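You operate a simulated robot arm through the tools that you are given. There is no shell and no other tool. Be economical: measure what you need, move in short steps, check, and stop when the job is done.

The job below is to be done with a simulated two-armed robot. You get a single attempt, and the scene is never put back.

## Task
Move the grey sensor and cream box 92 to the long wall shelf.
Fine: both are in the top blue drawer; close it again; the other boxes stay. Set down upright: dark grey sensor.

It is judged by the outcome, as a careful person would: the job done as asked, and still so three seconds after it is handed in. It fails if anything else is knocked over, pushed out of place, dropped, spilled or broken.

## Robot
Two 7-joint arms with fingered hands on one trunk, on a base that drives. Base frame: it is fixed to the floor where the robot stands at the start and does not move with it; the origin is under the middle of the robot, x ahead of it, y to its left, z up. Lengths are in mm, angles in degrees, forces in N, time in s.
The left shoulder is at the start at [80, 198, 1465], the right one opposite. With the tool pointing down near the work surface each hand reaches from about 100 to 620 mm from the robot's upright axis, wherever it stands, measured 20 degrees to its own side. Places, roughly: long wall shelf [700, 1200, 1300]; top blue drawer [600, 100, 700]. Payload 4 kg a hand.
The tool frame of a hand sits at the grasp point between the pads (the TCP): z along the fingers, y along the line on which they close. The tips reach 26 mm beyond it. Largest opening 132 mm; the body of the gripper starts 73 mm behind the TCP. The gripper is a hand of 4 fingers: y runs from the thumb to the fingers, the wrist lies at [0, 0, -239] in the tool frame, and closing takes about 1.5 s.
Orientation is told as [roll, pitch, yaw] about the base's x, y, z axes, in that order, counted from this pose: with the fingers straight down and closing along the base's y, the tool's x points along the base's -x, its y along +y and its z along -z.

## Interface
- The arms move only by the tool drive_tool. It takes "left_steps", "right_steps" or both (then of equal length, played together; a hand with none holds still); each is a list that holds one entry, the list of rows, each a list of 7 numbers: the shift along the tool's x, y, z in mm, then the turn, a rotation vector about the tool's x, y, z in degrees, then the closure in counts, from 0 (fully open) to 255 (shut). In form: [[[dx, dy, dz, ax, ay, az, jaw], ...]]. A call has 1 to 8 rows; each row is the pose to reach, as a shift and turn from the pose commanded when the call began, along the tool's axes at that moment. A row lasts 0.2 s, in which the tool goes at most 50 mm and 8.6 degrees; a call with a longer step from one row to the next is refused whole, and so is a gripper value outside its range. A pose out of reach is approached as far as the arm can. The call stops where the force on the tool passes 40 N (or 10 N more than at its start, if that is more) or the arm is blocked; 0.2 s more then pass. Each finger travels about 72 mm/s and halts on what it meets, pressing with about 24 N; the grip force reading is that of the motor and also rises with nothing between the fingers. The clock runs only during rows and for 0.2 s after the last one: add rows that repeat a pose to give the fingers time. The reply holds the time, the measured pose of the TCP, the force on the tool along the base axes, the opening and the grip force, in the units named above and with some noise, with the torque about the TCP (base axes, N m) and any sound that the robot's microphone picked up.
- Cameras (640 x 400 px; columns grow to the right, rows downward): "scene" is now at [85.2, -15, 1590.2]; the picture's right is [-0.31, -0.95, 0.00], its down [-0.89, 0.29, -0.36] and it looks along [0.34, -0.11, -0.93] (base axes); focal length 287 px, centre (320, 200). "left" rides on the left gripper at [-68, 2, -97] in its tool frame; the picture's right is [-0.03, -1.00, 0.00], its down [0.82, -0.02, -0.58] and it looks along [0.58, -0.01, 0.82] (tool axes); focal length 270 px, centre (320, 200). "right" rides on the right gripper at [68, 2, -97] in its tool frame; the picture's right is [-0.03, 1.00, 0.00], its down [-0.82, -0.02, -0.58] and it looks along [-0.58, -0.02, 0.82] (tool axes); focal length 270 px, centre (320, 200). There is no depth. A picture from a camera that has moved, and an enlarged one, comes with that camera's place and axes in the base frame and with its lens. The place of the scene camera against the robot may be out by one fixed shift of up to 18 mm in any direction.
- get_image(camera): a new picture of that camera. No time passes.
- raise_lower(by): slides the trunk up (or, below 0, down) by that many mm; the arms and the scene camera ride with it, the base frame stays. It gives what a move gives, with no picture.
- roll_base(legs): drives the robot by 1 to 6 legs, each [ahead, left, turn to the left] in mm, mm and degrees, along the robot's own axes; the way and the turn of a leg run together, so that a leg with both is an arc; at most 1500 mm and 180 degrees a leg. The arms and the cameras ride along, it lands a little off, and it stops where it bumps. It gives what a move gives.
- preshape(shape, hand): the hand has 4 fingers and takes this shape, open, in about a second: jaw (thumb against the fingers, like two jaws); tri (thumb and two fingers); tip (a fingertip pinch); poke (one finger out to press); point (the index stretched); flat (the hand flat); cup (the hand cupped); fist (a fist). The gripper value then closes the fingers along that shape, each until it touches; the sizes above hold for jaw. It gives what a move gives, with no picture.
- pan_tilt(pan, tilt): turns the head with the scene camera to pan (to the left, within 86 degrees either way) and tilt (down, from -29 to 69), counted from straight ahead of the robot. It gives what a move gives.
- enlarge(camera, box): a new picture of the part [left, top, right, bottom] of that camera's present view, enlarged. No time passes.
- finish_job(): hands the job in; it is judged then, once.

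Go step by step. Nothing tells you exact positions but the pictures and the camera data: compare them with the known pose of the tool, close in by small moves and look again before you grip or let go. The budget is 120 turns and 88 pictures, counting those below and the enlarged ones. Unless the task says otherwise, let go and move clear before handing in, and close with one line.

The tools are called after "Call:" as name(argument=value, ...) on one line, values as JSON. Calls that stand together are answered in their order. drive_tool: Moves the arms, as the interface text tells. Its arguments: {"type":"object","properties":{"left_steps":{"type":"array"},"right_steps":{"type":"array"}},"required":[]} The other tools are called the same way: raise_lower (by) slides the trunk up or down; preshape (shape, hand) gives the hand a shape; roll_base (legs) drives the base; pan_tilt (pan, tilt) turns the head that bears the scene camera; get_image (camera) takes a picture; enlarge (camera, box) takes an enlarged picture of a part of a camera's view; finish_job () hands the job in.

At the start:

```text
time_s: 0.0
left_tool_pos: [358.3, 149.5, 957.6]
left_orientation: [0.1, 0.0, 0.0]
left_force: [0.8, -0.6, -0.7]
left_moment: [0.0, 0.01, -0.03]
left_width: 132.0
left_grasp_force: 0.0
left_shape: jaw
right_tool_pos: [355.5, -154.8, 1026.1]
right_orientation: [0.1, 0.0, 0.0]
right_force: [0.8, -0.4, -0.3]
right_moment: [0.02, -0.01, 0.0]
right_width: 132.1
right_grasp_force: 0.0
right_shape: jaw
trunk travel left (down, up): [-775.0, 65.0]
robot x, y, heading: [3.8, 0.1, -0.0]
head pan, tilt: [-18.2, 68.8]
```

scene: 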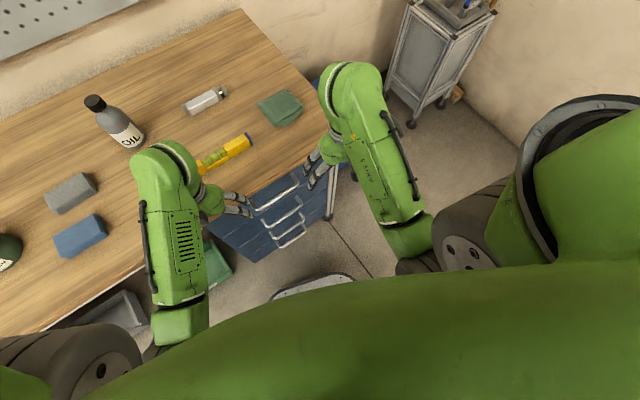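
right: 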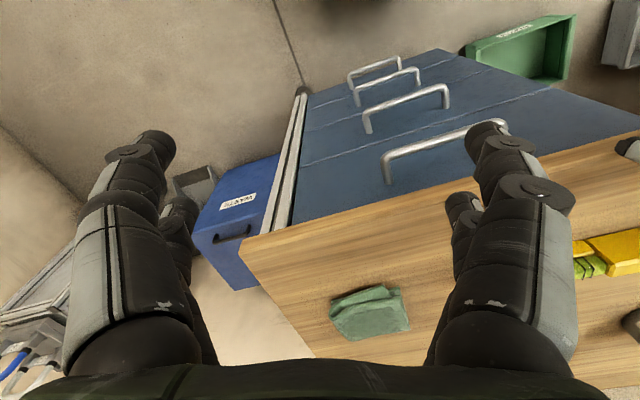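
left: 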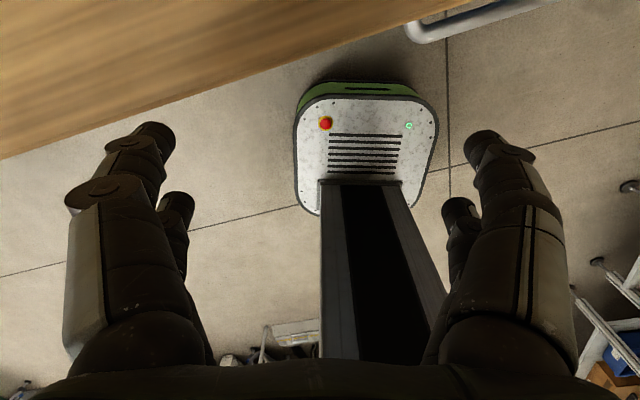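

The bench is straight ahead, turned at an angle, with the blue drawer unit under its right end. I'll look around for the wall shelf and get a closer view of the drawers.

Call:
enlarge(camera="scene", box=[180, 120, 380, 270])

Call:
pan_tilt(pan=50, tilt=20)

Call:
get_image(camera="scene")

```text
2.67 times, centred on (280, 195) of scene
camera zoom: at [85.2, -15.0, 1590.2], right [-0.31, -0.95, 0.0], down [-0.89, 0.29, -0.36], along [0.34, -0.11, -0.93], focal length 764 px, centre (427, 213)
```

zoom: 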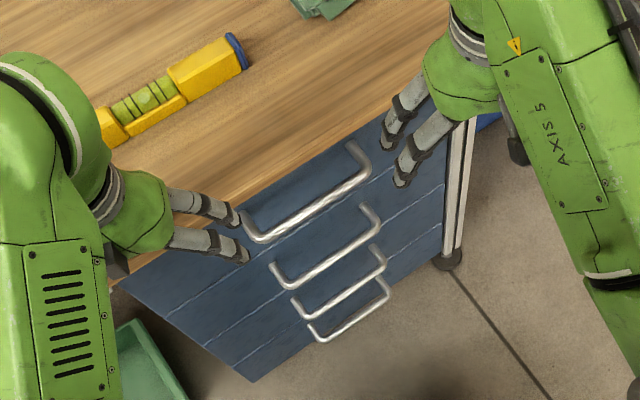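

```text
time_s: 1.4
left_tool_pos: [357.4, 148.8, 957.5]
left_orientation: [0.0, 0.0, 0.0]
left_force: [-0.2, -0.2, -0.6]
left_moment: [0.01, 0.02, 0.01]
left_width: 131.8
left_grasp_force: 0.0
left_shape: jaw
right_tool_pos: [356.8, -155.2, 1025.7]
right_orientation: [0.1, 0.0, -0.1]
right_force: [0.0, -0.7, 0.0]
right_moment: [-0.04, -0.01, -0.02]
right_width: 131.8
right_grasp_force: 0.1
right_shape: jaw
trunk travel left (down, up): [-775.0, 65.0]
robot x, y, heading: [0.2, -0.7, 0.2]
head pan, tilt: [50.0, 20.0]
```

```text
83 pictures are left
camera scene: at [92.0, 73.8, 1657.7], right [0.77, -0.64, 0.0], down [-0.22, -0.26, -0.94], along [0.6, 0.72, -0.34], focal length 287 px, centre (320, 200)
```

scene: 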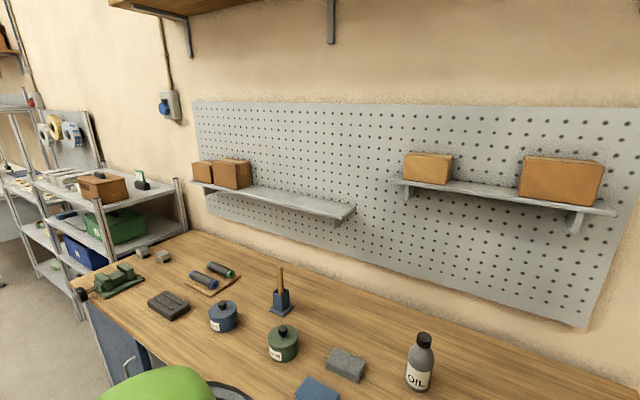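

The pegboard carries two shelves. By the camera geometry the left one matches the long wall shelf, and the bench is turned about 20.7° to the left of my heading. I'll turn to square up with the bench and look around again.

Call:
roll_base(legs=[[0, 0, 20.7]])

Call:
pan_tilt(pan=-10, tilt=55)

Call:
get_image(camera="scene")

Call:
pan_tilt(pan=86, tilt=45)

Call:
get_image(camera="scene")

Call:
pan_tilt(pan=25, tilt=15)

Call:
get_image(camera="scene")

```text
time_s: 2.9
left_tool_pos: [284.0, 264.0, 959.1]
left_orientation: [0.0, 0.0, 20.3]
left_force: [0.5, 0.6, -0.3]
left_moment: [-0.02, -0.03, 0.0]
left_width: 131.7
left_grasp_force: 0.1
left_shape: jaw
right_tool_pos: [387.6, -21.0, 1027.3]
right_orientation: [0.1, 0.0, 20.3]
right_force: [0.0, 0.6, -1.1]
right_moment: [-0.05, 0.02, 0.01]
right_width: 131.9
right_grasp_force: 0.1
right_shape: jaw
trunk travel left (down, up): [-775.0, 65.0]
robot x, y, heading: [0.1, 4.1, 20.7]
head pan, tilt: [50.0, 20.0]
```

```text
time_s: 4.2
left_tool_pos: [283.9, 263.0, 957.5]
left_orientation: [0.0, 0.0, 20.4]
left_force: [0.5, 0.2, 1.2]
left_moment: [0.0, 0.02, -0.02]
left_width: 131.8
left_grasp_force: 0.1
left_shape: jaw
right_tool_pos: [388.1, -20.0, 1025.4]
right_orientation: [0.1, -0.1, 20.3]
right_force: [0.3, 0.5, 0.7]
right_moment: [0.0, 0.0, 0.0]
right_width: 131.9
right_grasp_force: 0.1
right_shape: jaw
trunk travel left (down, up): [-775.0, 65.0]
robot x, y, heading: [1.6, 2.2, 20.7]
head pan, tilt: [-10.0, 55.0]
```

```text
82 pictures are left
camera scene: at [101.2, 25.9, 1605.7], right [0.18, -0.98, 0.0], down [-0.81, -0.15, -0.57], along [0.56, 0.1, -0.82], focal length 287 px, centre (320, 200)
```

scene: 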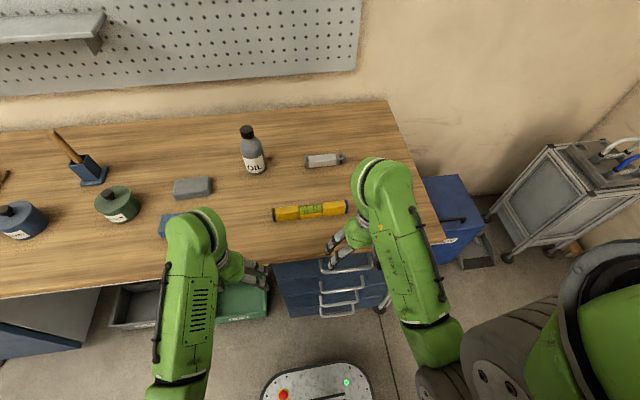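

```text
time_s: 5.9
left_tool_pos: [283.1, 264.9, 957.4]
left_orientation: [0.0, 0.0, 20.5]
left_force: [0.0, 0.1, -0.1]
left_moment: [0.02, -0.02, 0.02]
left_width: 131.9
left_grasp_force: 0.1
left_shape: jaw
right_tool_pos: [386.9, -20.6, 1026.1]
right_orientation: [0.1, 0.0, 20.3]
right_force: [0.2, 0.2, -0.1]
right_moment: [0.02, -0.02, 0.01]
right_width: 132.0
right_grasp_force: 0.1
right_shape: jaw
trunk travel left (down, up): [-775.0, 65.0]
robot x, y, heading: [1.0, 0.0, 20.4]
head pan, tilt: [85.9, 45.0]
```

```text
81 pictures are left
camera scene: at [7.4, 91.0, 1619.1], right [0.96, 0.28, 0.0], down [0.2, -0.68, -0.71], along [-0.2, 0.68, -0.71], focal length 287 px, centre (320, 200)
```

scene: 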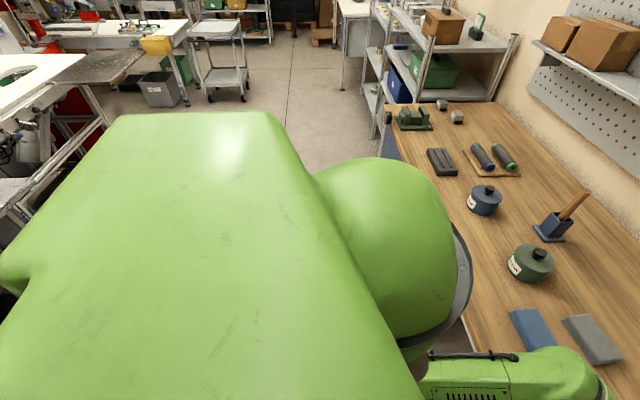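

```text
time_s: 7.2
left_tool_pos: [284.2, 264.1, 957.9]
left_orientation: [0.0, 0.0, 20.4]
left_force: [0.1, 0.7, 0.8]
left_moment: [0.0, 0.01, 0.02]
left_width: 131.9
left_grasp_force: 0.0
left_shape: jaw
right_tool_pos: [386.5, -20.1, 1027.0]
right_orientation: [0.0, -0.1, 20.3]
right_force: [-0.1, -0.2, -0.3]
right_moment: [0.05, 0.06, 0.01]
right_width: 131.8
right_grasp_force: 0.1
right_shape: jaw
trunk travel left (down, up): [-775.0, 65.0]
robot x, y, heading: [0.6, -1.3, 20.4]
head pan, tilt: [25.0, 15.0]
```

```text
80 pictures are left
camera scene: at [95.8, 79.5, 1665.9], right [0.71, -0.7, 0.0], down [-0.18, -0.18, -0.97], along [0.68, 0.69, -0.26], focal length 287 px, centre (320, 200)
```

scene: 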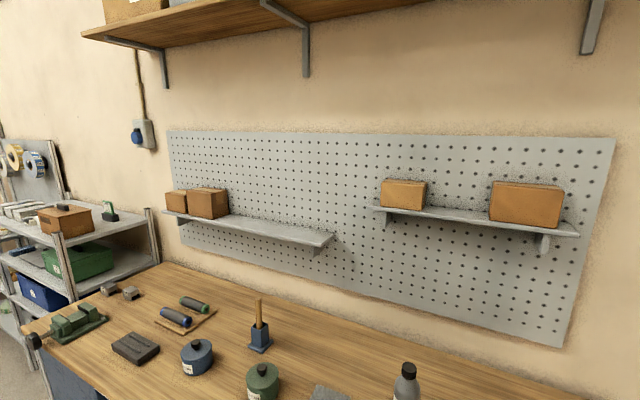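

The left shelf works out at about 750 mm long, against 490 mm for the right one, so it is the long one, and its right half is free. I'll back away from the bench and look at the drawer fronts.

Call:
roll_base(legs=[[-250, 0, 0]])

Call:
pan_tilt(pan=-8, tilt=45)

Call:
raise_lower(by=-300)

Call:
get_image(camera="scene")

Call:
get_image(camera="right")

```text
time_s: 9.1
left_tool_pos: [49.4, 178.0, 955.4]
left_orientation: [0.0, 0.2, 20.4]
left_force: [0.6, 0.7, 1.1]
left_moment: [-0.02, 0.04, 0.03]
left_width: 131.9
left_grasp_force: 0.0
left_shape: jaw
right_tool_pos: [153.9, -106.9, 1025.8]
right_orientation: [0.0, 0.1, 20.4]
right_force: [-0.7, 0.1, -0.1]
right_moment: [0.0, 0.02, 0.03]
right_width: 131.9
right_grasp_force: 0.0
right_shape: jaw
trunk travel left (down, up): [-775.0, 65.0]
robot x, y, heading: [-238.3, -85.6, 20.3]
head pan, tilt: [25.0, 15.0]
```

```text
time_s: 10.0
left_tool_pos: [45.1, 176.2, 957.8]
left_orientation: [-0.1, 0.0, 20.4]
left_force: [0.6, 0.0, 0.1]
left_moment: [0.01, 0.0, -0.02]
left_width: 131.9
left_grasp_force: 0.0
left_shape: jaw
right_tool_pos: [151.1, -107.0, 1025.8]
right_orientation: [0.1, -0.2, 20.4]
right_force: [-0.5, 0.4, -0.7]
right_moment: [-0.03, 0.0, -0.01]
right_width: 132.0
right_grasp_force: 0.0
right_shape: jaw
trunk travel left (down, up): [-775.0, 65.0]
robot x, y, heading: [-240.4, -89.6, 20.8]
head pan, tilt: [-8.0, 45.0]
```

```text
time_s: 13.0
left_tool_pos: [46.5, 176.1, 658.7]
left_orientation: [0.0, 0.0, 20.5]
left_force: [-0.4, 0.2, 1.3]
left_moment: [0.0, -0.02, -0.01]
left_width: 131.9
left_grasp_force: 0.1
left_shape: jaw
right_tool_pos: [151.5, -107.4, 726.3]
right_orientation: [0.1, -0.1, 20.3]
right_force: [0.8, 0.9, -0.5]
right_moment: [0.0, -0.03, -0.01]
right_width: 131.7
right_grasp_force: 0.0
right_shape: jaw
trunk travel left (down, up): [-475.0, 365.0]
robot x, y, heading: [-239.6, -85.3, 20.3]
head pan, tilt: [-8.0, 45.0]
```

```text
79 pictures are left
camera scene: at [-127.0, -57.5, 1319.1], right [0.21, -0.98, 0.0], down [-0.69, -0.15, -0.71], along [0.69, 0.15, -0.71], focal length 287 px, centre (320, 200)
```

scene: 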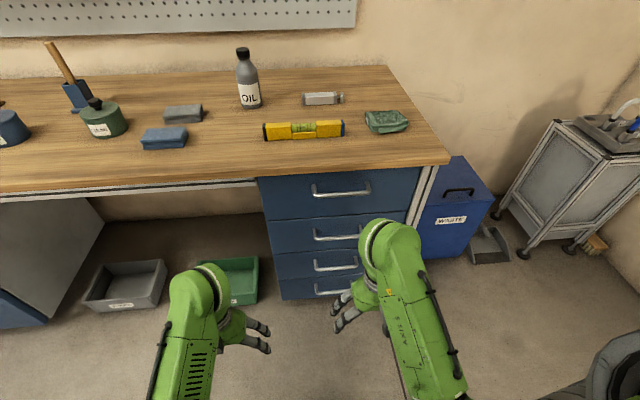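

```text
78 pictures are left
camera right: at [86.4, -130.3, 821.9], right [-0.32, 0.95, 0.0], down [0.77, 0.26, 0.58], along [0.55, 0.19, -0.82], focal length 270 px, centre (320, 200)
```

right: 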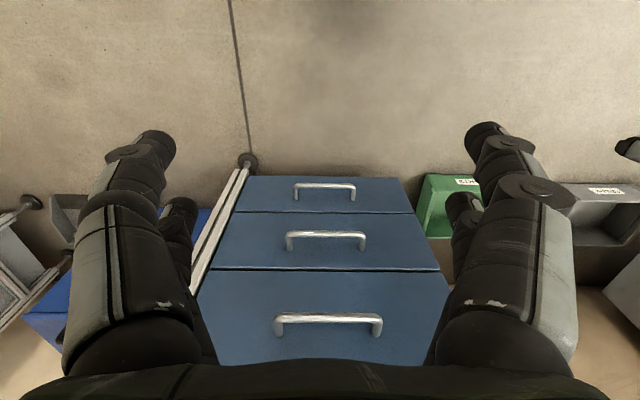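

The bench corner triangulates to about [550, -267, 850]. I'll zoom in on the top drawer handle.

Call:
enlarge(camera="scene", box=[230, 140, 470, 290])

```text
2.67 times, centred on (350, 215) of scene
camera zoom: at [-127.0, -57.5, 1319.1], right [0.21, -0.98, 0.0], down [-0.69, -0.15, -0.71], along [0.69, 0.15, -0.71], focal length 764 px, centre (240, 160)
```

zoom: 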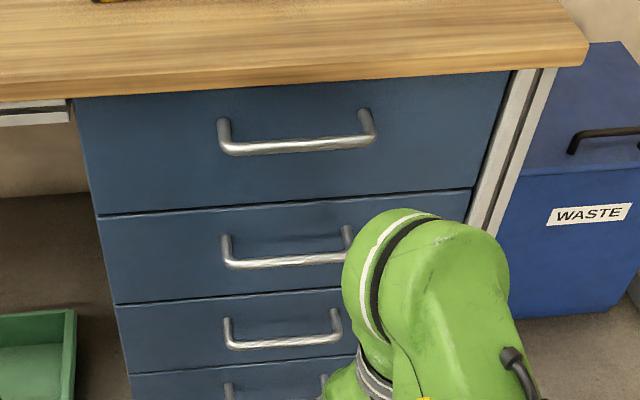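

Bench yaw is about 18.4°, and the top handle is near [415, 0, ~790]. I'll trim my heading, then turn the right hand so its fingers point forward and close vertically.

Call:
roll_base(legs=[[0, 0, -2]])

Call:
drive_tool(right_steps=[[[-18, 0, 0, 4.9, -4.9, -4.9, 0], [-36, 0, 0, 9.8, -9.8, -9.8, 0], [-54, 0, 0, 14.7, -14.7, -14.7, 0], [-72, 0, 0, 19.6, -19.6, -19.6, 0], [-90, 0, 0, 24.5, -24.5, -24.5, 0], [-108, 0, 0, 29.4, -29.4, -29.4, 0], [-126, 0, 0, 34.3, -34.3, -34.3, 0], [-144, 0, 0, 39.2, -39.2, -39.2, 0]]])

Call:
drive_tool(right_steps=[[[0, 0, 0, 4.9, -4.9, -4.9, 0], [0, 0, 0, 9.8, -9.8, -9.8, 0], [0, 0, 0, 14.7, -14.7, -14.7, 0], [0, 0, 0, 19.6, -19.6, -19.6, 0], [0, 0, 0, 24.5, -24.5, -24.5, 0], [0, 0, 0, 30.08, -30.08, -30.08, 0]]])

Call:
get_image(camera="right")

Call:
get_image(camera="scene")

```text
time_s: 13.8
left_tool_pos: [56.0, 166.1, 658.0]
left_orientation: [0.0, 0.1, 18.4]
left_force: [0.9, 0.6, -0.9]
left_moment: [0.01, 0.03, -0.02]
left_width: 131.9
left_grasp_force: 0.0
left_shape: jaw
right_tool_pos: [150.5, -122.5, 726.0]
right_orientation: [-0.1, 0.0, 18.4]
right_force: [-1.0, 1.2, 0.1]
right_moment: [-0.01, -0.04, -0.03]
right_width: 131.8
right_grasp_force: 0.0
right_shape: jaw
trunk travel left (down, up): [-475.0, 365.0]
robot x, y, heading: [-238.4, -89.5, 18.4]
head pan, tilt: [-8.0, 45.0]
```

```text
time_s: 15.6
left_tool_pos: [55.9, 167.5, 657.6]
left_orientation: [0.0, 0.0, 18.4]
left_force: [-0.1, 0.0, 1.1]
left_moment: [-0.01, -0.01, 0.0]
left_width: 131.8
left_grasp_force: 0.1
left_shape: jaw
right_tool_pos: [286.0, -76.1, 725.7]
right_orientation: [-52.0, -19.2, 70.2]
right_force: [-0.3, -0.2, 0.0]
right_moment: [0.0, 0.0, -0.01]
right_width: 131.8
right_grasp_force: 0.0
right_shape: jaw
trunk travel left (down, up): [-475.0, 365.0]
robot x, y, heading: [-238.1, -88.5, 18.2]
head pan, tilt: [-8.0, 45.0]
```

```text
refused: row 6 steps farther than a row can; nothing moved
```

```text
76 pictures are left
camera right: at [186.0, -128.5, 757.8], right [-0.49, 0.47, -0.74], down [-0.2, 0.76, 0.62], along [0.85, 0.45, -0.28], focal length 270 px, centre (320, 200)
```

right: 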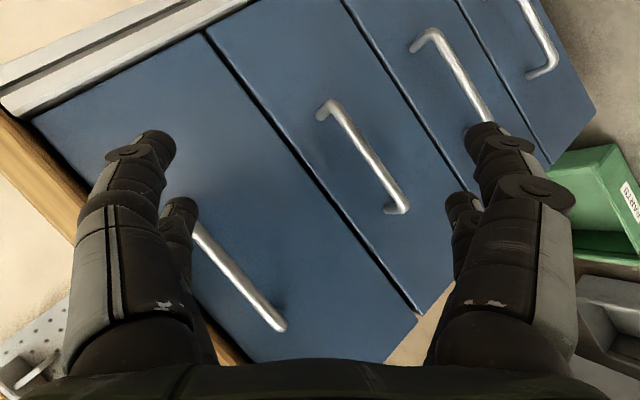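

```text
75 pictures are left
camera scene: at [-125.8, -61.3, 1319.1], right [0.18, -0.98, 0.0], down [-0.7, -0.13, -0.71], along [0.7, 0.13, -0.71], focal length 287 px, centre (320, 200)
```

scene: 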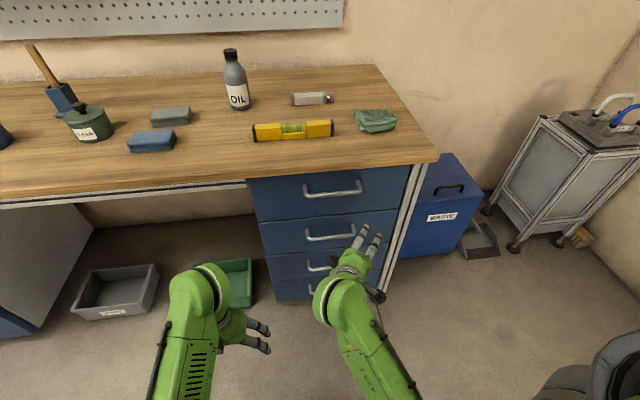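

The rotation works well. I'll finish it in smaller rows.

Call:
drive_tool(right_steps=[[[0, 0, 0, 4.3, -4.3, -4.3, 0], [0, 0, 0, 8.6, -8.6, -8.6, 0], [0, 0, 0, 12.9, -12.9, -12.9, 0], [0, 0, 0, 17.2, -17.2, -17.2, 0], [0, 0, 0, 21.5, -21.5, -21.5, 0], [0, 0, 0, 25.8, -25.8, -25.8, 0], [0, 0, 0, 30.08, -30.08, -30.08, 0]]])

Call:
get_image(camera="right")

Call:
enlarge(camera="scene", box=[230, 140, 470, 290])

```text
time_s: 17.2
left_tool_pos: [55.5, 167.4, 658.1]
left_orientation: [0.0, 0.0, 18.4]
left_force: [0.6, 0.2, -0.1]
left_moment: [0.0, 0.01, 0.0]
left_width: 131.7
left_grasp_force: 0.1
left_shape: jaw
right_tool_pos: [285.1, -76.3, 726.8]
right_orientation: [-90.1, 0.0, 108.5]
right_force: [-0.1, -0.4, -0.1]
right_moment: [0.0, 0.0, 0.03]
right_width: 132.0
right_grasp_force: 0.1
right_shape: jaw
trunk travel left (down, up): [-475.0, 365.0]
robot x, y, heading: [-239.4, -93.2, 18.4]
head pan, tilt: [-8.0, 45.0]
```

```text
74 pictures are left
camera right: at [216.5, -171.0, 723.7], right [-0.01, 0.02, -1.0], down [-0.81, 0.59, 0.02], along [0.59, 0.81, 0.02], focal length 270 px, centre (320, 200)
```

right: 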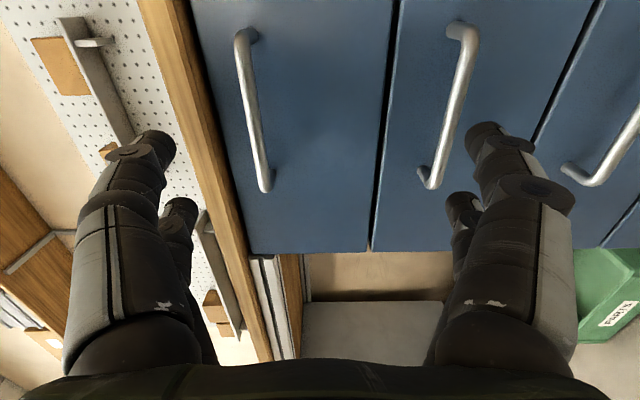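

```text
2.67 times, centred on (350, 215) of scene
camera zoom: at [-125.9, -61.2, 1319.1], right [0.18, -0.98, 0.0], down [-0.7, -0.13, -0.71], along [0.7, 0.13, -0.71], focal length 764 px, centre (240, 160)
```

zoom: 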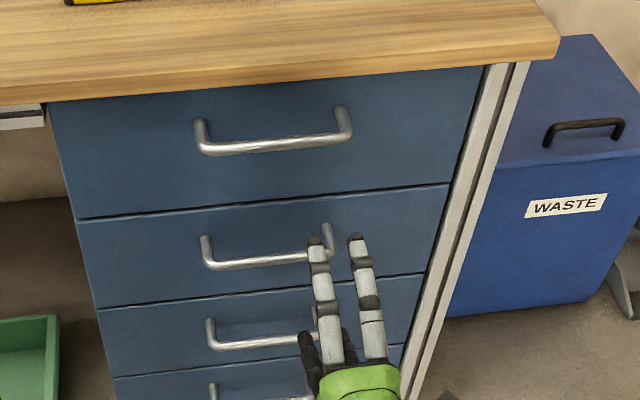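

The hand is level now, and the handle seems to be near n≈380–405 and z≈785. I'll raise the hand, half-close it and look again.

Call:
drive_tool(right_steps=[[[0, -20, 10, 0, 0, 0, 60], [0, -40, 25, 0, 0, 0, 110], [0, -57, 40, 0, 0, 0, 110]]])

Call:
get_image(camera="right")

Call:
enlarge(camera="scene", box=[230, 140, 470, 290])

```text
time_s: 18.0
left_tool_pos: [54.6, 167.3, 657.6]
left_orientation: [0.0, 0.0, 18.3]
left_force: [1.1, 0.2, 0.4]
left_moment: [0.01, 0.0, 0.0]
left_width: 131.9
left_grasp_force: 0.0
left_shape: jaw
right_tool_pos: [325.3, -62.6, 784.9]
right_orientation: [-90.1, 0.0, 108.4]
right_force: [0.2, -0.9, 0.6]
right_moment: [0.01, 0.0, -0.01]
right_width: 75.6
right_grasp_force: 0.0
right_shape: jaw
trunk travel left (down, up): [-475.0, 365.0]
robot x, y, heading: [-238.1, -87.9, 18.4]
head pan, tilt: [-8.0, 45.0]
```

```text
72 pictures are left
camera right: at [255.4, -158.1, 781.4], right [-0.01, 0.03, -1.0], down [-0.81, 0.59, 0.02], along [0.59, 0.81, 0.02], focal length 270 px, centre (320, 200)
```

right: 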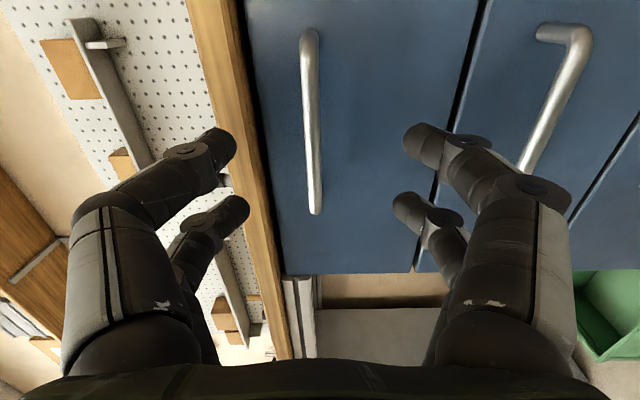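

```text
2.67 times, centred on (350, 215) of scene
camera zoom: at [-125.9, -61.0, 1319.0], right [0.18, -0.98, 0.0], down [-0.7, -0.13, -0.71], along [0.7, 0.13, -0.71], focal length 764 px, centre (240, 160)
```

zoom: 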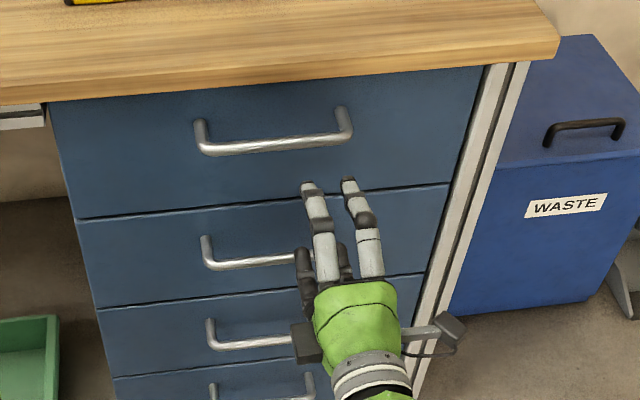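

The handle bar runs at n≈404, z≈790, centred 19 mm to the left of my hand. I'll approach and look again before gripping.

Call:
drive_tool(right_steps=[[[-10, -5, 30, 0, 0, 0, 110], [-19, -5, 60, 0, 0, 0, 110], [-19, -5, 85, 0, 0, 0, 110], [-19, -5, 108, 0, 0, 0, 110]]])

Call:
get_image(camera="right")

Call:
enlarge(camera="scene", box=[230, 140, 470, 290])

```text
time_s: 19.0
left_tool_pos: [57.0, 166.4, 657.8]
left_orientation: [-0.1, 0.0, 18.5]
left_force: [0.0, 0.6, -0.4]
left_moment: [0.01, 0.0, 0.0]
left_width: 131.9
left_grasp_force: 0.1
left_shape: jaw
right_tool_pos: [422.2, -10.8, 786.0]
right_orientation: [-90.0, -0.1, 108.4]
right_force: [-0.3, -0.2, -0.4]
right_moment: [0.04, 0.01, 0.02]
right_width: 75.6
right_grasp_force: 0.0
right_shape: jaw
trunk travel left (down, up): [-475.0, 365.0]
robot x, y, heading: [-236.3, -86.1, 18.5]
head pan, tilt: [-8.0, 45.0]
```

```text
70 pictures are left
camera right: at [352.1, -106.6, 784.1], right [-0.01, 0.03, -1.0], down [-0.81, 0.59, 0.02], along [0.59, 0.81, 0.02], focal length 270 px, centre (320, 200)
```

right: 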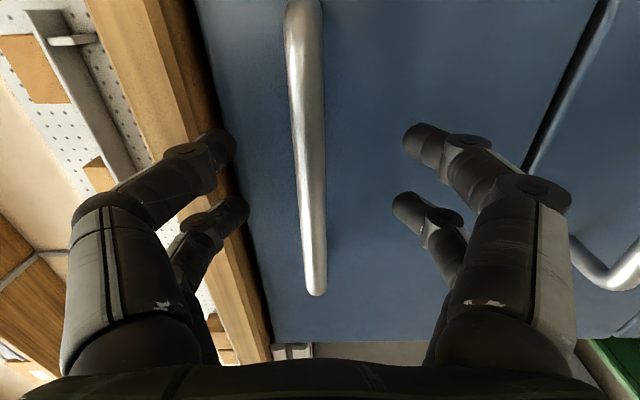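

```text
2.67 times, centred on (350, 215) of scene
camera zoom: at [-125.2, -60.8, 1319.0], right [0.18, -0.98, 0.0], down [-0.7, -0.13, -0.71], along [0.69, 0.13, -0.71], focal length 764 px, centre (240, 160)
```

zoom: 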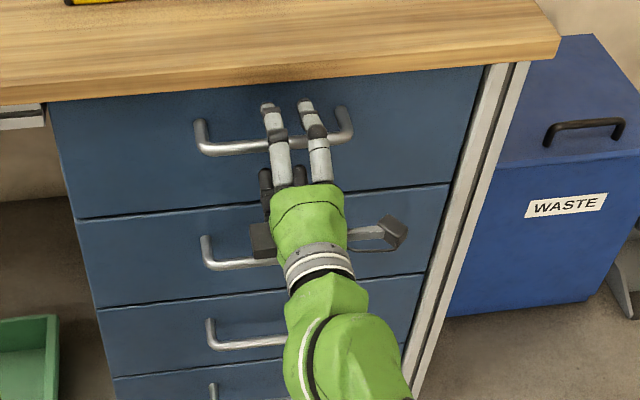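

The fingers straddle the bar. I'll close on it.

Call:
drive_tool(right_steps=[[[0, -4, 5, 0, 0, 0, 160], [0, -4, 5, 0, 0, 0, 200], [0, -4, 5, 0, 0, 0, 230], [0, -4, 5, 0, 0, 0, 255], [0, -4, 5, 0, 0, 0, 255], [0, -4, 5, 0, 0, 0, 255], [0, -4, 5, 0, 0, 0, 255]]])

Call:
get_image(camera="right")

```text
time_s: 20.6
left_tool_pos: [54.7, 166.4, 656.7]
left_orientation: [0.0, 0.0, 18.5]
left_force: [0.7, -0.2, -0.3]
left_moment: [0.0, -0.01, -0.04]
left_width: 131.8
left_grasp_force: 0.0
left_shape: jaw
right_tool_pos: [426.3, -9.1, 791.5]
right_orientation: [-90.1, 0.0, 108.4]
right_force: [0.3, -0.7, 0.0]
right_moment: [0.01, 0.01, -0.03]
right_width: 0.0
right_grasp_force: 23.5
right_shape: jaw
trunk travel left (down, up): [-475.0, 365.0]
robot x, y, heading: [-237.5, -89.6, 18.6]
head pan, tilt: [-8.0, 45.0]
```

```text
68 pictures are left
camera right: at [356.3, -104.9, 788.2], right [-0.01, 0.03, -1.0], down [-0.81, 0.59, 0.02], along [0.59, 0.81, 0.02], focal length 270 px, centre (320, 200)
```

right: 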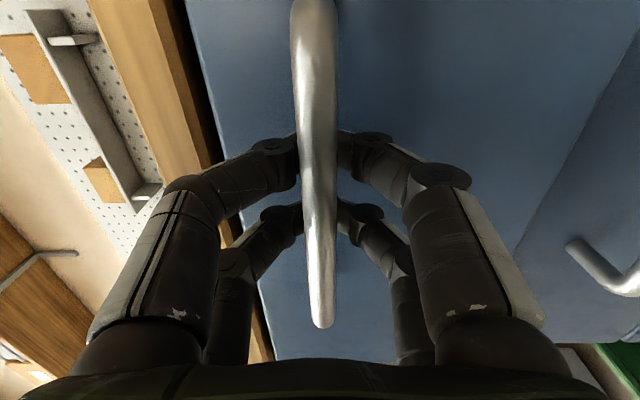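

The fingers have closed around or behind the bar. I'll try a gentle pull.

Call:
drive_tool(right_steps=[[[0, 0, -10, 0, 0, 0, 255], [0, 0, -20, 0, 0, 0, 255], [0, 0, -30, 0, 0, 0, 255], [0, 0, -45, 0, 0, 0, 255], [0, 0, -60, 0, 0, 0, 255]]])

Call:
enlarge(camera="scene", box=[230, 140, 470, 290])

Call:
get_image(camera="right")

```text
time_s: 21.8
left_tool_pos: [54.2, 167.0, 657.9]
left_orientation: [0.0, 0.0, 18.4]
left_force: [0.1, 0.6, 0.6]
left_moment: [-0.02, 0.03, 0.01]
left_width: 131.7
left_grasp_force: 0.1
left_shape: jaw
right_tool_pos: [368.1, -28.1, 791.1]
right_orientation: [-90.0, -0.1, 108.3]
right_force: [0.2, -0.1, -0.7]
right_moment: [0.01, 0.01, 0.0]
right_width: 0.0
right_grasp_force: 23.9
right_shape: jaw
trunk travel left (down, up): [-475.0, 365.0]
robot x, y, heading: [-234.5, -86.3, 18.3]
head pan, tilt: [-8.0, 45.0]
```

```text
2.67 times, centred on (350, 215) of scene
camera zoom: at [-126.4, -61.3, 1319.1], right [0.18, -0.98, 0.0], down [-0.7, -0.13, -0.71], along [0.7, 0.13, -0.71], focal length 764 px, centre (240, 160)
```

zoom: 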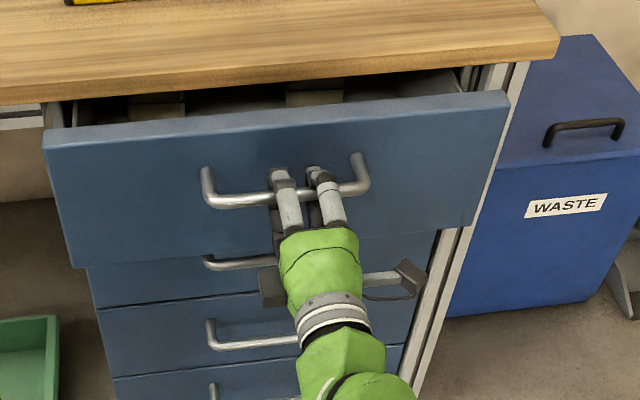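

```text
66 pictures are left
camera right: at [298.8, -123.6, 789.2], right [-0.01, 0.03, -1.0], down [-0.81, 0.59, 0.02], along [0.59, 0.81, 0.02], focal length 270 px, centre (320, 200)
```

right: 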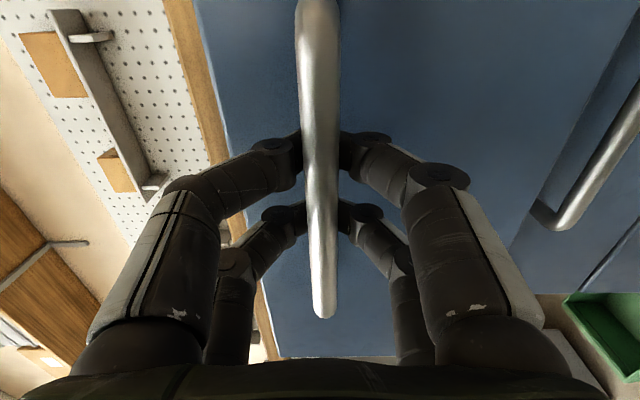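

The drawer slides freely. I'll pull it farther by driving the base back.

Call:
roll_base(legs=[[-170, 0, 0]])

Call:
pan_tilt(pan=-8, tilt=50)

Call:
get_image(camera="scene")

```text
time_s: 23.3
left_tool_pos: [-103.4, 114.1, 657.5]
left_orientation: [0.0, -0.1, 18.4]
left_force: [-0.4, -0.4, -0.3]
left_moment: [0.0, 0.01, -0.02]
left_width: 132.0
left_grasp_force: 0.1
left_shape: jaw
right_tool_pos: [210.5, -81.2, 792.0]
right_orientation: [-90.1, -0.1, 108.4]
right_force: [0.0, -0.1, -0.1]
right_moment: [0.02, -0.01, -0.05]
right_width: 0.3
right_grasp_force: 23.8
right_shape: jaw
trunk travel left (down, up): [-475.0, 365.0]
robot x, y, heading: [-400.0, -138.1, 18.0]
head pan, tilt: [-8.0, 45.0]
```

```text
time_s: 23.9
left_tool_pos: [-102.9, 113.7, 657.3]
left_orientation: [-0.1, 0.0, 18.5]
left_force: [-0.4, -0.4, -0.2]
left_moment: [0.0, 0.02, -0.01]
left_width: 131.8
left_grasp_force: 0.1
left_shape: jaw
right_tool_pos: [210.0, -81.0, 791.9]
right_orientation: [-90.1, -0.1, 108.3]
right_force: [0.4, 0.0, 0.0]
right_moment: [-0.01, -0.01, 0.05]
right_width: 0.0
right_grasp_force: 23.5
right_shape: jaw
trunk travel left (down, up): [-475.0, 365.0]
robot x, y, heading: [-393.7, -142.5, 18.4]
head pan, tilt: [-8.0, 50.0]
```

```text
65 pictures are left
camera scene: at [-289.7, -115.2, 1312.3], right [0.18, -0.98, 0.0], down [-0.75, -0.14, -0.64], along [0.63, 0.12, -0.77], focal length 287 px, centre (320, 200)
```

scene: 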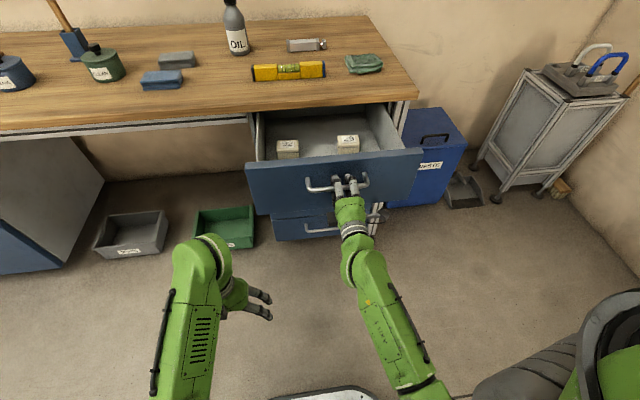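

The drawer is open by about 230 mm and two small boxes are visible. I'll look closer.

Call:
enlarge(camera="scene", box=[240, 90, 430, 210])

Call:
drive_tool(right_steps=[[[0, 0, 0, 0, 0, 0, 180], [0, 0, 0, 0, 0, 0, 110], [0, 0, 0, 0, 0, 0, 110], [0, 0, 0, 0, 0, 0, 110], [0, 0, -30, 0, 0, 0, 110], [0, 0, -60, 0, 0, 0, 110], [0, 0, -90, 0, 0, 0, 110]]])

```text
3.33 times, centred on (335, 150) of scene
camera zoom: at [-289.7, -115.2, 1312.3], right [0.18, -0.98, 0.0], down [-0.75, -0.14, -0.64], along [0.63, 0.12, -0.77], focal length 956 px, centre (270, 367)
```

zoom: 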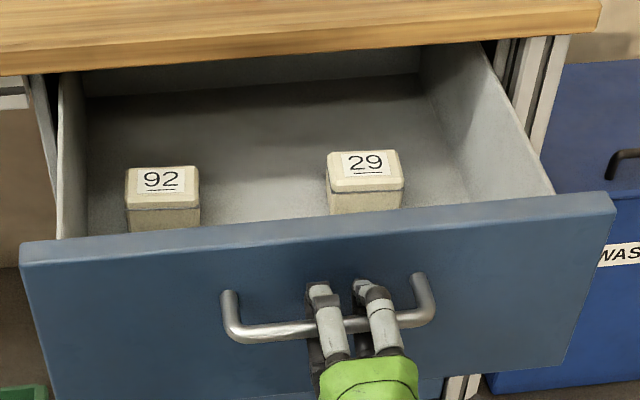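

```text
time_s: 25.5
left_tool_pos: [-103.8, 112.4, 657.6]
left_orientation: [0.0, 0.0, 18.5]
left_force: [0.6, 0.6, -0.1]
left_moment: [-0.01, 0.0, -0.03]
left_width: 131.6
left_grasp_force: 0.1
left_shape: jaw
right_tool_pos: [124.1, -109.0, 793.1]
right_orientation: [-90.1, -0.1, 108.4]
right_force: [-0.5, 0.2, 0.5]
right_moment: [0.0, -0.02, 0.01]
right_width: 74.6
right_grasp_force: 0.1
right_shape: jaw
trunk travel left (down, up): [-475.0, 365.0]
robot x, y, heading: [-397.1, -146.1, 18.3]
head pan, tilt: [-8.0, 50.0]
```

The left box is "92", since the underline sits below the digits. The sensor must be behind the front panel, so I'll raise the trunk to see down into the drawer.

Call:
raise_lower(by=340)

Call:
pan_tilt(pan=-8, tilt=58)

Call:
get_image(camera="scene")

```text
time_s: 28.9
left_tool_pos: [-104.1, 113.9, 997.4]
left_orientation: [0.0, 0.1, 18.4]
left_force: [1.0, -0.6, 0.2]
left_moment: [-0.06, 0.01, 0.01]
left_width: 132.0
left_grasp_force: 0.1
left_shape: jaw
right_tool_pos: [124.5, -109.3, 1132.2]
right_orientation: [-90.1, -0.1, 108.4]
right_force: [-0.7, -0.1, 1.0]
right_moment: [0.01, -0.01, 0.01]
right_width: 74.5
right_grasp_force: 0.0
right_shape: jaw
trunk travel left (down, up): [-815.0, 25.0]
robot x, y, heading: [-395.0, -141.7, 18.4]
head pan, tilt: [-8.0, 50.0]
```

```text
time_s: 29.5
left_tool_pos: [-104.1, 113.8, 998.4]
left_orientation: [0.0, 0.1, 18.4]
left_force: [0.0, -0.9, -0.2]
left_moment: [0.0, 0.01, -0.01]
left_width: 132.1
left_grasp_force: 0.1
left_shape: jaw
right_tool_pos: [125.7, -110.3, 1132.7]
right_orientation: [-90.0, -0.1, 108.4]
right_force: [0.4, -0.6, 0.9]
right_moment: [-0.02, 0.0, -0.01]
right_width: 74.8
right_grasp_force: 0.0
right_shape: jaw
trunk travel left (down, up): [-815.0, 25.0]
robot x, y, heading: [-390.7, -142.5, 18.2]
head pan, tilt: [-8.0, 58.0]
```

```text
63 pictures are left
camera scene: at [-297.2, -116.5, 1642.0], right [0.18, -0.98, 0.0], down [-0.83, -0.15, -0.53], along [0.52, 0.1, -0.85], focal length 287 px, centre (320, 200)
```

scene: 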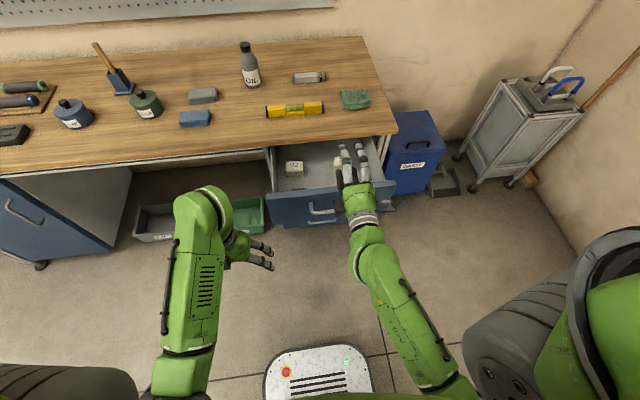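

The right hand blocks the view. I'll turn it back to pointing down and move it right, drive forward a little, and look down into the drawer.

Call:
drive_tool(right_steps=[[[5, 0, 0, -4.9, 4.9, 4.9, 0], [10, 0, 0, -9.8, 9.8, 9.8, 0], [15, 0, 0, -14.7, 14.7, 14.7, 0], [20, 0, 0, -19.6, 19.6, 19.6, 0], [25, 0, 0, -24.5, 24.5, 24.5, 0], [30, 0, 0, -29.4, 29.4, 29.4, 0], [35, 0, 0, -34.3, 34.3, 34.3, 0], [40, 0, 0, -39.2, 39.2, 39.2, 0]]])

Call:
drive_tool(right_steps=[[[0, 0, 0, -4.3, 4.3, 4.3, 0], [0, 0, 0, -8.6, 8.6, 8.6, 0], [0, 0, 0, -12.9, 12.9, 12.9, 0], [0, 0, 0, -17.2, 17.2, 17.2, 0], [0, 0, 0, -21.5, 21.5, 21.5, 0], [0, 0, 0, -25.8, 25.8, 25.8, 0], [0, 0, 0, -30.08, 30.08, 30.08, 0]]])

Call:
roll_base(legs=[[120, 0, 0]])

Call:
get_image(camera="scene")

```text
time_s: 31.3
left_tool_pos: [-102.8, 114.2, 997.4]
left_orientation: [0.0, 0.0, 18.4]
left_force: [-0.1, -0.3, 0.2]
left_moment: [0.01, 0.03, 0.01]
left_width: 131.9
left_grasp_force: 0.1
left_shape: jaw
right_tool_pos: [139.2, -147.7, 1133.0]
right_orientation: [-38.1, -19.0, 56.6]
right_force: [0.5, 0.4, 0.3]
right_moment: [0.0, -0.02, -0.03]
right_width: 132.0
right_grasp_force: 0.1
right_shape: jaw
trunk travel left (down, up): [-815.0, 25.0]
robot x, y, heading: [-395.0, -139.7, 18.3]
head pan, tilt: [-8.0, 58.0]
```

```text
time_s: 32.9
left_tool_pos: [-102.3, 114.0, 998.6]
left_orientation: [0.0, 0.0, 18.4]
left_force: [-0.5, -0.6, -0.8]
left_moment: [0.03, -0.01, 0.0]
left_width: 131.9
left_grasp_force: 0.0
left_shape: jaw
right_tool_pos: [138.9, -147.1, 1133.2]
right_orientation: [0.2, -0.2, 18.3]
right_force: [0.2, -0.1, 0.5]
right_moment: [-0.02, -0.02, 0.0]
right_width: 131.9
right_grasp_force: 0.2
right_shape: jaw
trunk travel left (down, up): [-815.0, 25.0]
robot x, y, heading: [-390.9, -144.4, 18.6]
head pan, tilt: [-8.0, 58.0]
```

```text
time_s: 34.2
left_tool_pos: [4.2, 149.8, 1000.2]
left_orientation: [0.0, -0.3, 18.4]
left_force: [-0.2, 0.5, 0.3]
left_moment: [0.02, -0.02, 0.01]
left_width: 131.7
left_grasp_force: 0.1
left_shape: jaw
right_tool_pos: [245.6, -111.8, 1135.5]
right_orientation: [0.1, -0.4, 18.4]
right_force: [-0.4, 0.7, -0.4]
right_moment: [-0.02, -0.02, 0.02]
right_width: 131.8
right_grasp_force: 0.1
right_shape: jaw
trunk travel left (down, up): [-815.0, 25.0]
robot x, y, heading: [-282.2, -104.1, 18.3]
head pan, tilt: [-8.0, 58.0]
```

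```text
62 pictures are left
camera scene: at [-192.9, -81.7, 1642.5], right [0.18, -0.98, 0.0], down [-0.83, -0.15, -0.53], along [0.53, 0.1, -0.85], focal length 287 px, centre (320, 200)
```

scene: 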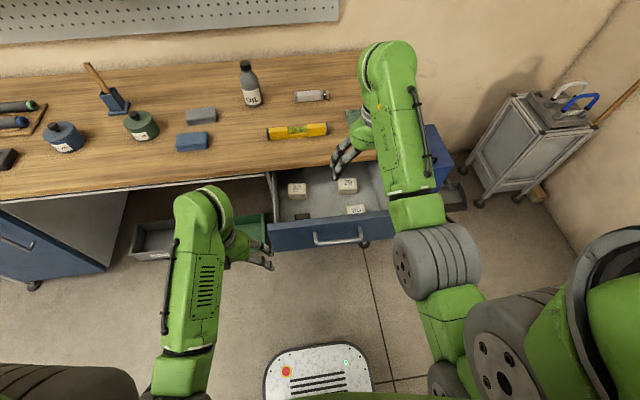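

Call:
enlarge(camera="scene", box=[256, 160, 400, 250])

Call:
get_image(camera="right")

```text
4.44 times, centred on (328, 205) of scene
camera zoom: at [-192.9, -81.7, 1642.5], right [0.18, -0.98, 0.0], down [-0.83, -0.15, -0.53], along [0.53, 0.1, -0.85], focal length 1274 px, centre (284, 178)
```

zoom: 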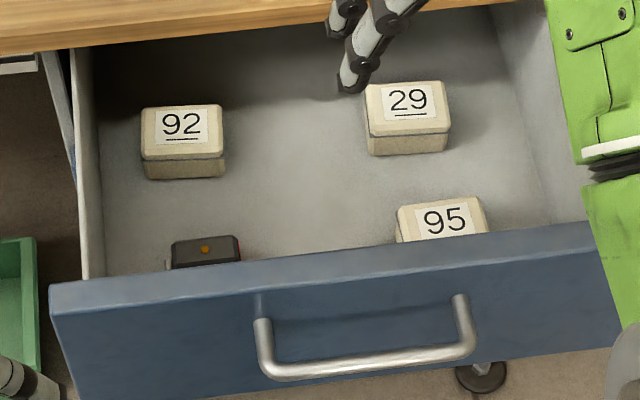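

```text
60 pictures are left
camera right: at [179.4, -131.9, 1230.6], right [-0.29, 0.96, 0.0], down [0.78, 0.24, 0.58], along [0.56, 0.17, -0.81], focal length 270 px, centre (320, 200)
```

right: 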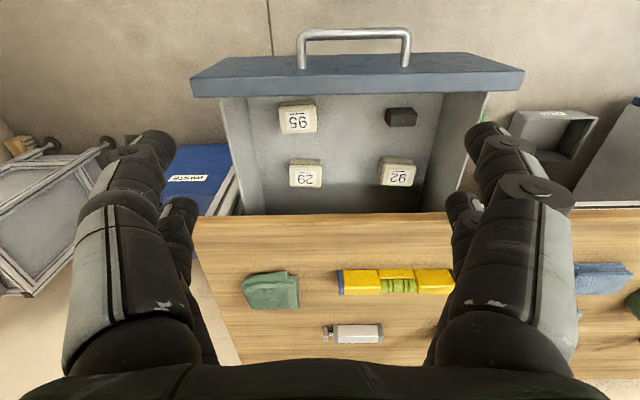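

I can see the sensor (front left), 92 (rear left), 29 and 95. I'll zoom in on the drawer from the hand camera to measure clearances.

Call:
enlarge(camera="right", box=[180, 20, 540, 245])

Call:
enlarge(camera="right", box=[340, 80, 500, 220])

```text
1.78 times, centred on (360, 132) of right
camera zoom: at [179.4, -131.9, 1230.6], right [-0.29, 0.96, 0.0], down [0.78, 0.24, 0.58], along [0.56, 0.17, -0.81], focal length 480 px, centre (249, 320)
```

zoom: 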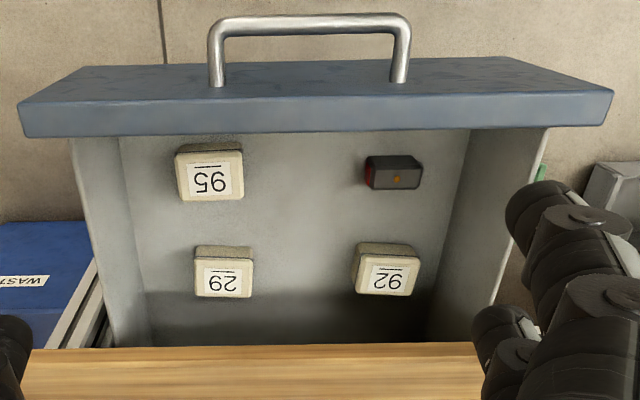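

```text
2.86 times, centred on (420, 150) of right
camera zoom: at [179.4, -131.9, 1230.6], right [-0.29, 0.96, 0.0], down [0.78, 0.24, 0.58], along [0.56, 0.17, -0.81], focal length 772 px, centre (34, 343)
```

zoom: 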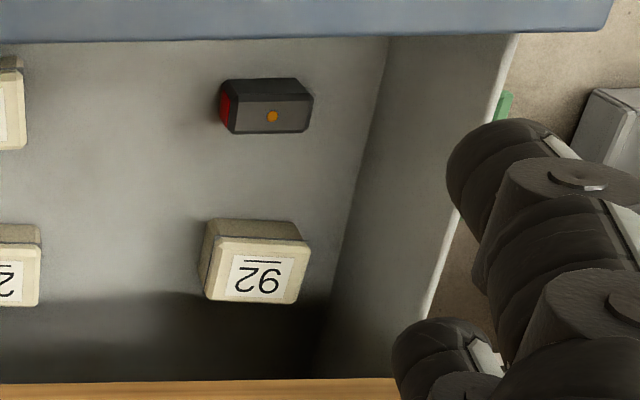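

Everything needed is visible: the sensor is at about n=297, s=-39, and box 92 at n=397, s=-28. I'll use the left hand, tilted 30° forward, which suits the shelf too. First I'll pull the right hand back, shift the base right, and bring the left hand over the sensor.

Call:
roll_base(legs=[[0, -150, 0]])

Call:
drive_tool(right_steps=[[[20, 0, 0, 0, 0, 0, 0], [40, 0, 0, 0, 0, 0, 0], [60, 0, 0, 0, 0, 0, 0], [80, 0, 0, 0, 0, 0, 0], [100, 0, 0, 0, 0, 0, 0], [120, 0, 0, 0, 0, 0, 0]]], left_steps=[[[-40, -5, 0, 0, -5, 0, 0], [-80, -10, 0, 0, -10, 0, 0], [-120, -15, 0, 0, -15, 0, 0], [-160, -20, 0, 0, -20, 0, 0], [-200, -25, 0, 0, -25, 0, 0], [-240, -30, 0, 0, -30, 0, 0]]])

Call:
get_image(camera="left")

```text
time_s: 35.5
left_tool_pos: [54.1, 14.2, 997.5]
left_orientation: [-0.2, 0.0, 18.3]
left_force: [-0.2, 0.6, -0.3]
left_moment: [-0.02, 0.0, 0.0]
left_width: 132.0
left_grasp_force: 0.0
left_shape: jaw
right_tool_pos: [294.1, -247.1, 1133.7]
right_orientation: [-0.1, -0.1, 18.3]
right_force: [0.1, 0.1, -0.3]
right_moment: [-0.03, -0.05, -0.01]
right_width: 131.7
right_grasp_force: 0.1
right_shape: jaw
trunk travel left (down, up): [-815.0, 25.0]
robot x, y, heading: [-236.3, -240.0, 18.4]
head pan, tilt: [-8.0, 58.0]
```

```text
time_s: 36.9
left_tool_pos: [291.4, 58.2, 997.7]
left_orientation: [-0.1, -30.0, 18.4]
left_force: [-0.3, -0.2, -0.6]
left_moment: [-0.02, 0.02, -0.01]
left_width: 132.1
left_grasp_force: 0.0
left_shape: jaw
right_tool_pos: [185.5, -286.2, 1080.0]
right_orientation: [0.1, -0.4, 18.3]
right_force: [-0.1, 0.3, 0.3]
right_moment: [-0.01, 0.0, 0.01]
right_width: 131.9
right_grasp_force: 0.1
right_shape: jaw
right hand out of reach, approached as far as the arm can: row 1, 2, 3, 4, 5, 6
trunk travel left (down, up): [-815.0, 25.0]
robot x, y, heading: [-237.9, -242.9, 18.4]
head pan, tilt: [-8.0, 58.0]
```

```text
57 pictures are left
camera left: at [300.5, 63.3, 1116.9], right [0.34, -0.94, 0.01], down [-0.94, -0.33, 0.09], along [-0.08, -0.04, -1.0], focal length 270 px, centre (320, 200)
```

left: 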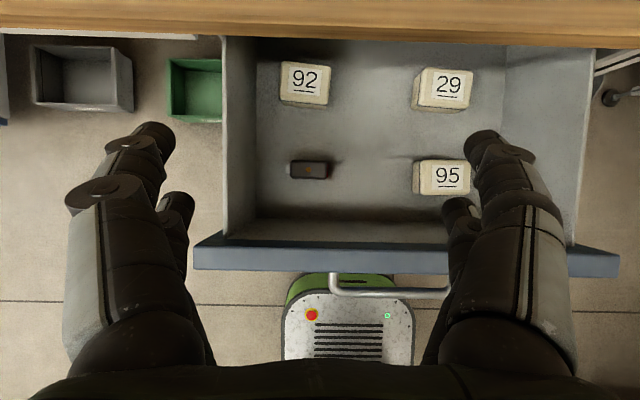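

That is a good top-down view. I'll lower the trunk and look again to refine the sensor position.

Call:
raise_lower(by=-150)

Call:
get_image(camera="left")

```text
time_s: 38.7
left_tool_pos: [290.9, 57.8, 848.9]
left_orientation: [0.0, -30.0, 18.3]
left_force: [0.5, -0.9, -0.3]
left_moment: [-0.03, 0.0, -0.03]
left_width: 131.9
left_grasp_force: 0.0
left_shape: jaw
right_tool_pos: [185.5, -285.9, 929.2]
right_orientation: [0.1, -0.4, 18.3]
right_force: [0.1, -0.1, -0.2]
right_moment: [0.02, -0.03, 0.0]
right_width: 131.8
right_grasp_force: 0.0
right_shape: jaw
trunk travel left (down, up): [-665.0, 175.0]
robot x, y, heading: [-236.7, -248.0, 18.2]
head pan, tilt: [-8.0, 58.0]
```

```text
56 pictures are left
camera left: at [300.1, 63.1, 967.1], right [0.33, -0.94, 0.01], down [-0.94, -0.33, 0.09], along [-0.08, -0.04, -1.0], focal length 270 px, centre (320, 200)
```

left: 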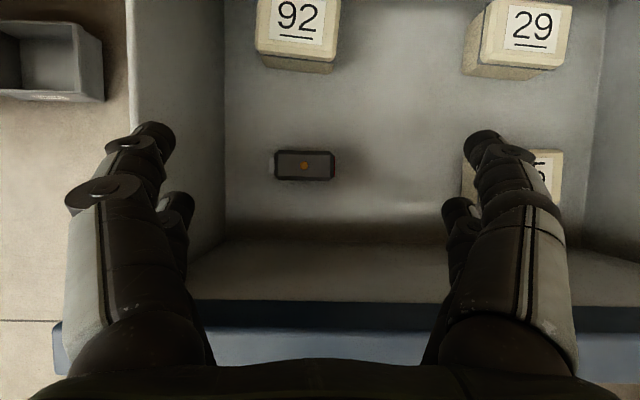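

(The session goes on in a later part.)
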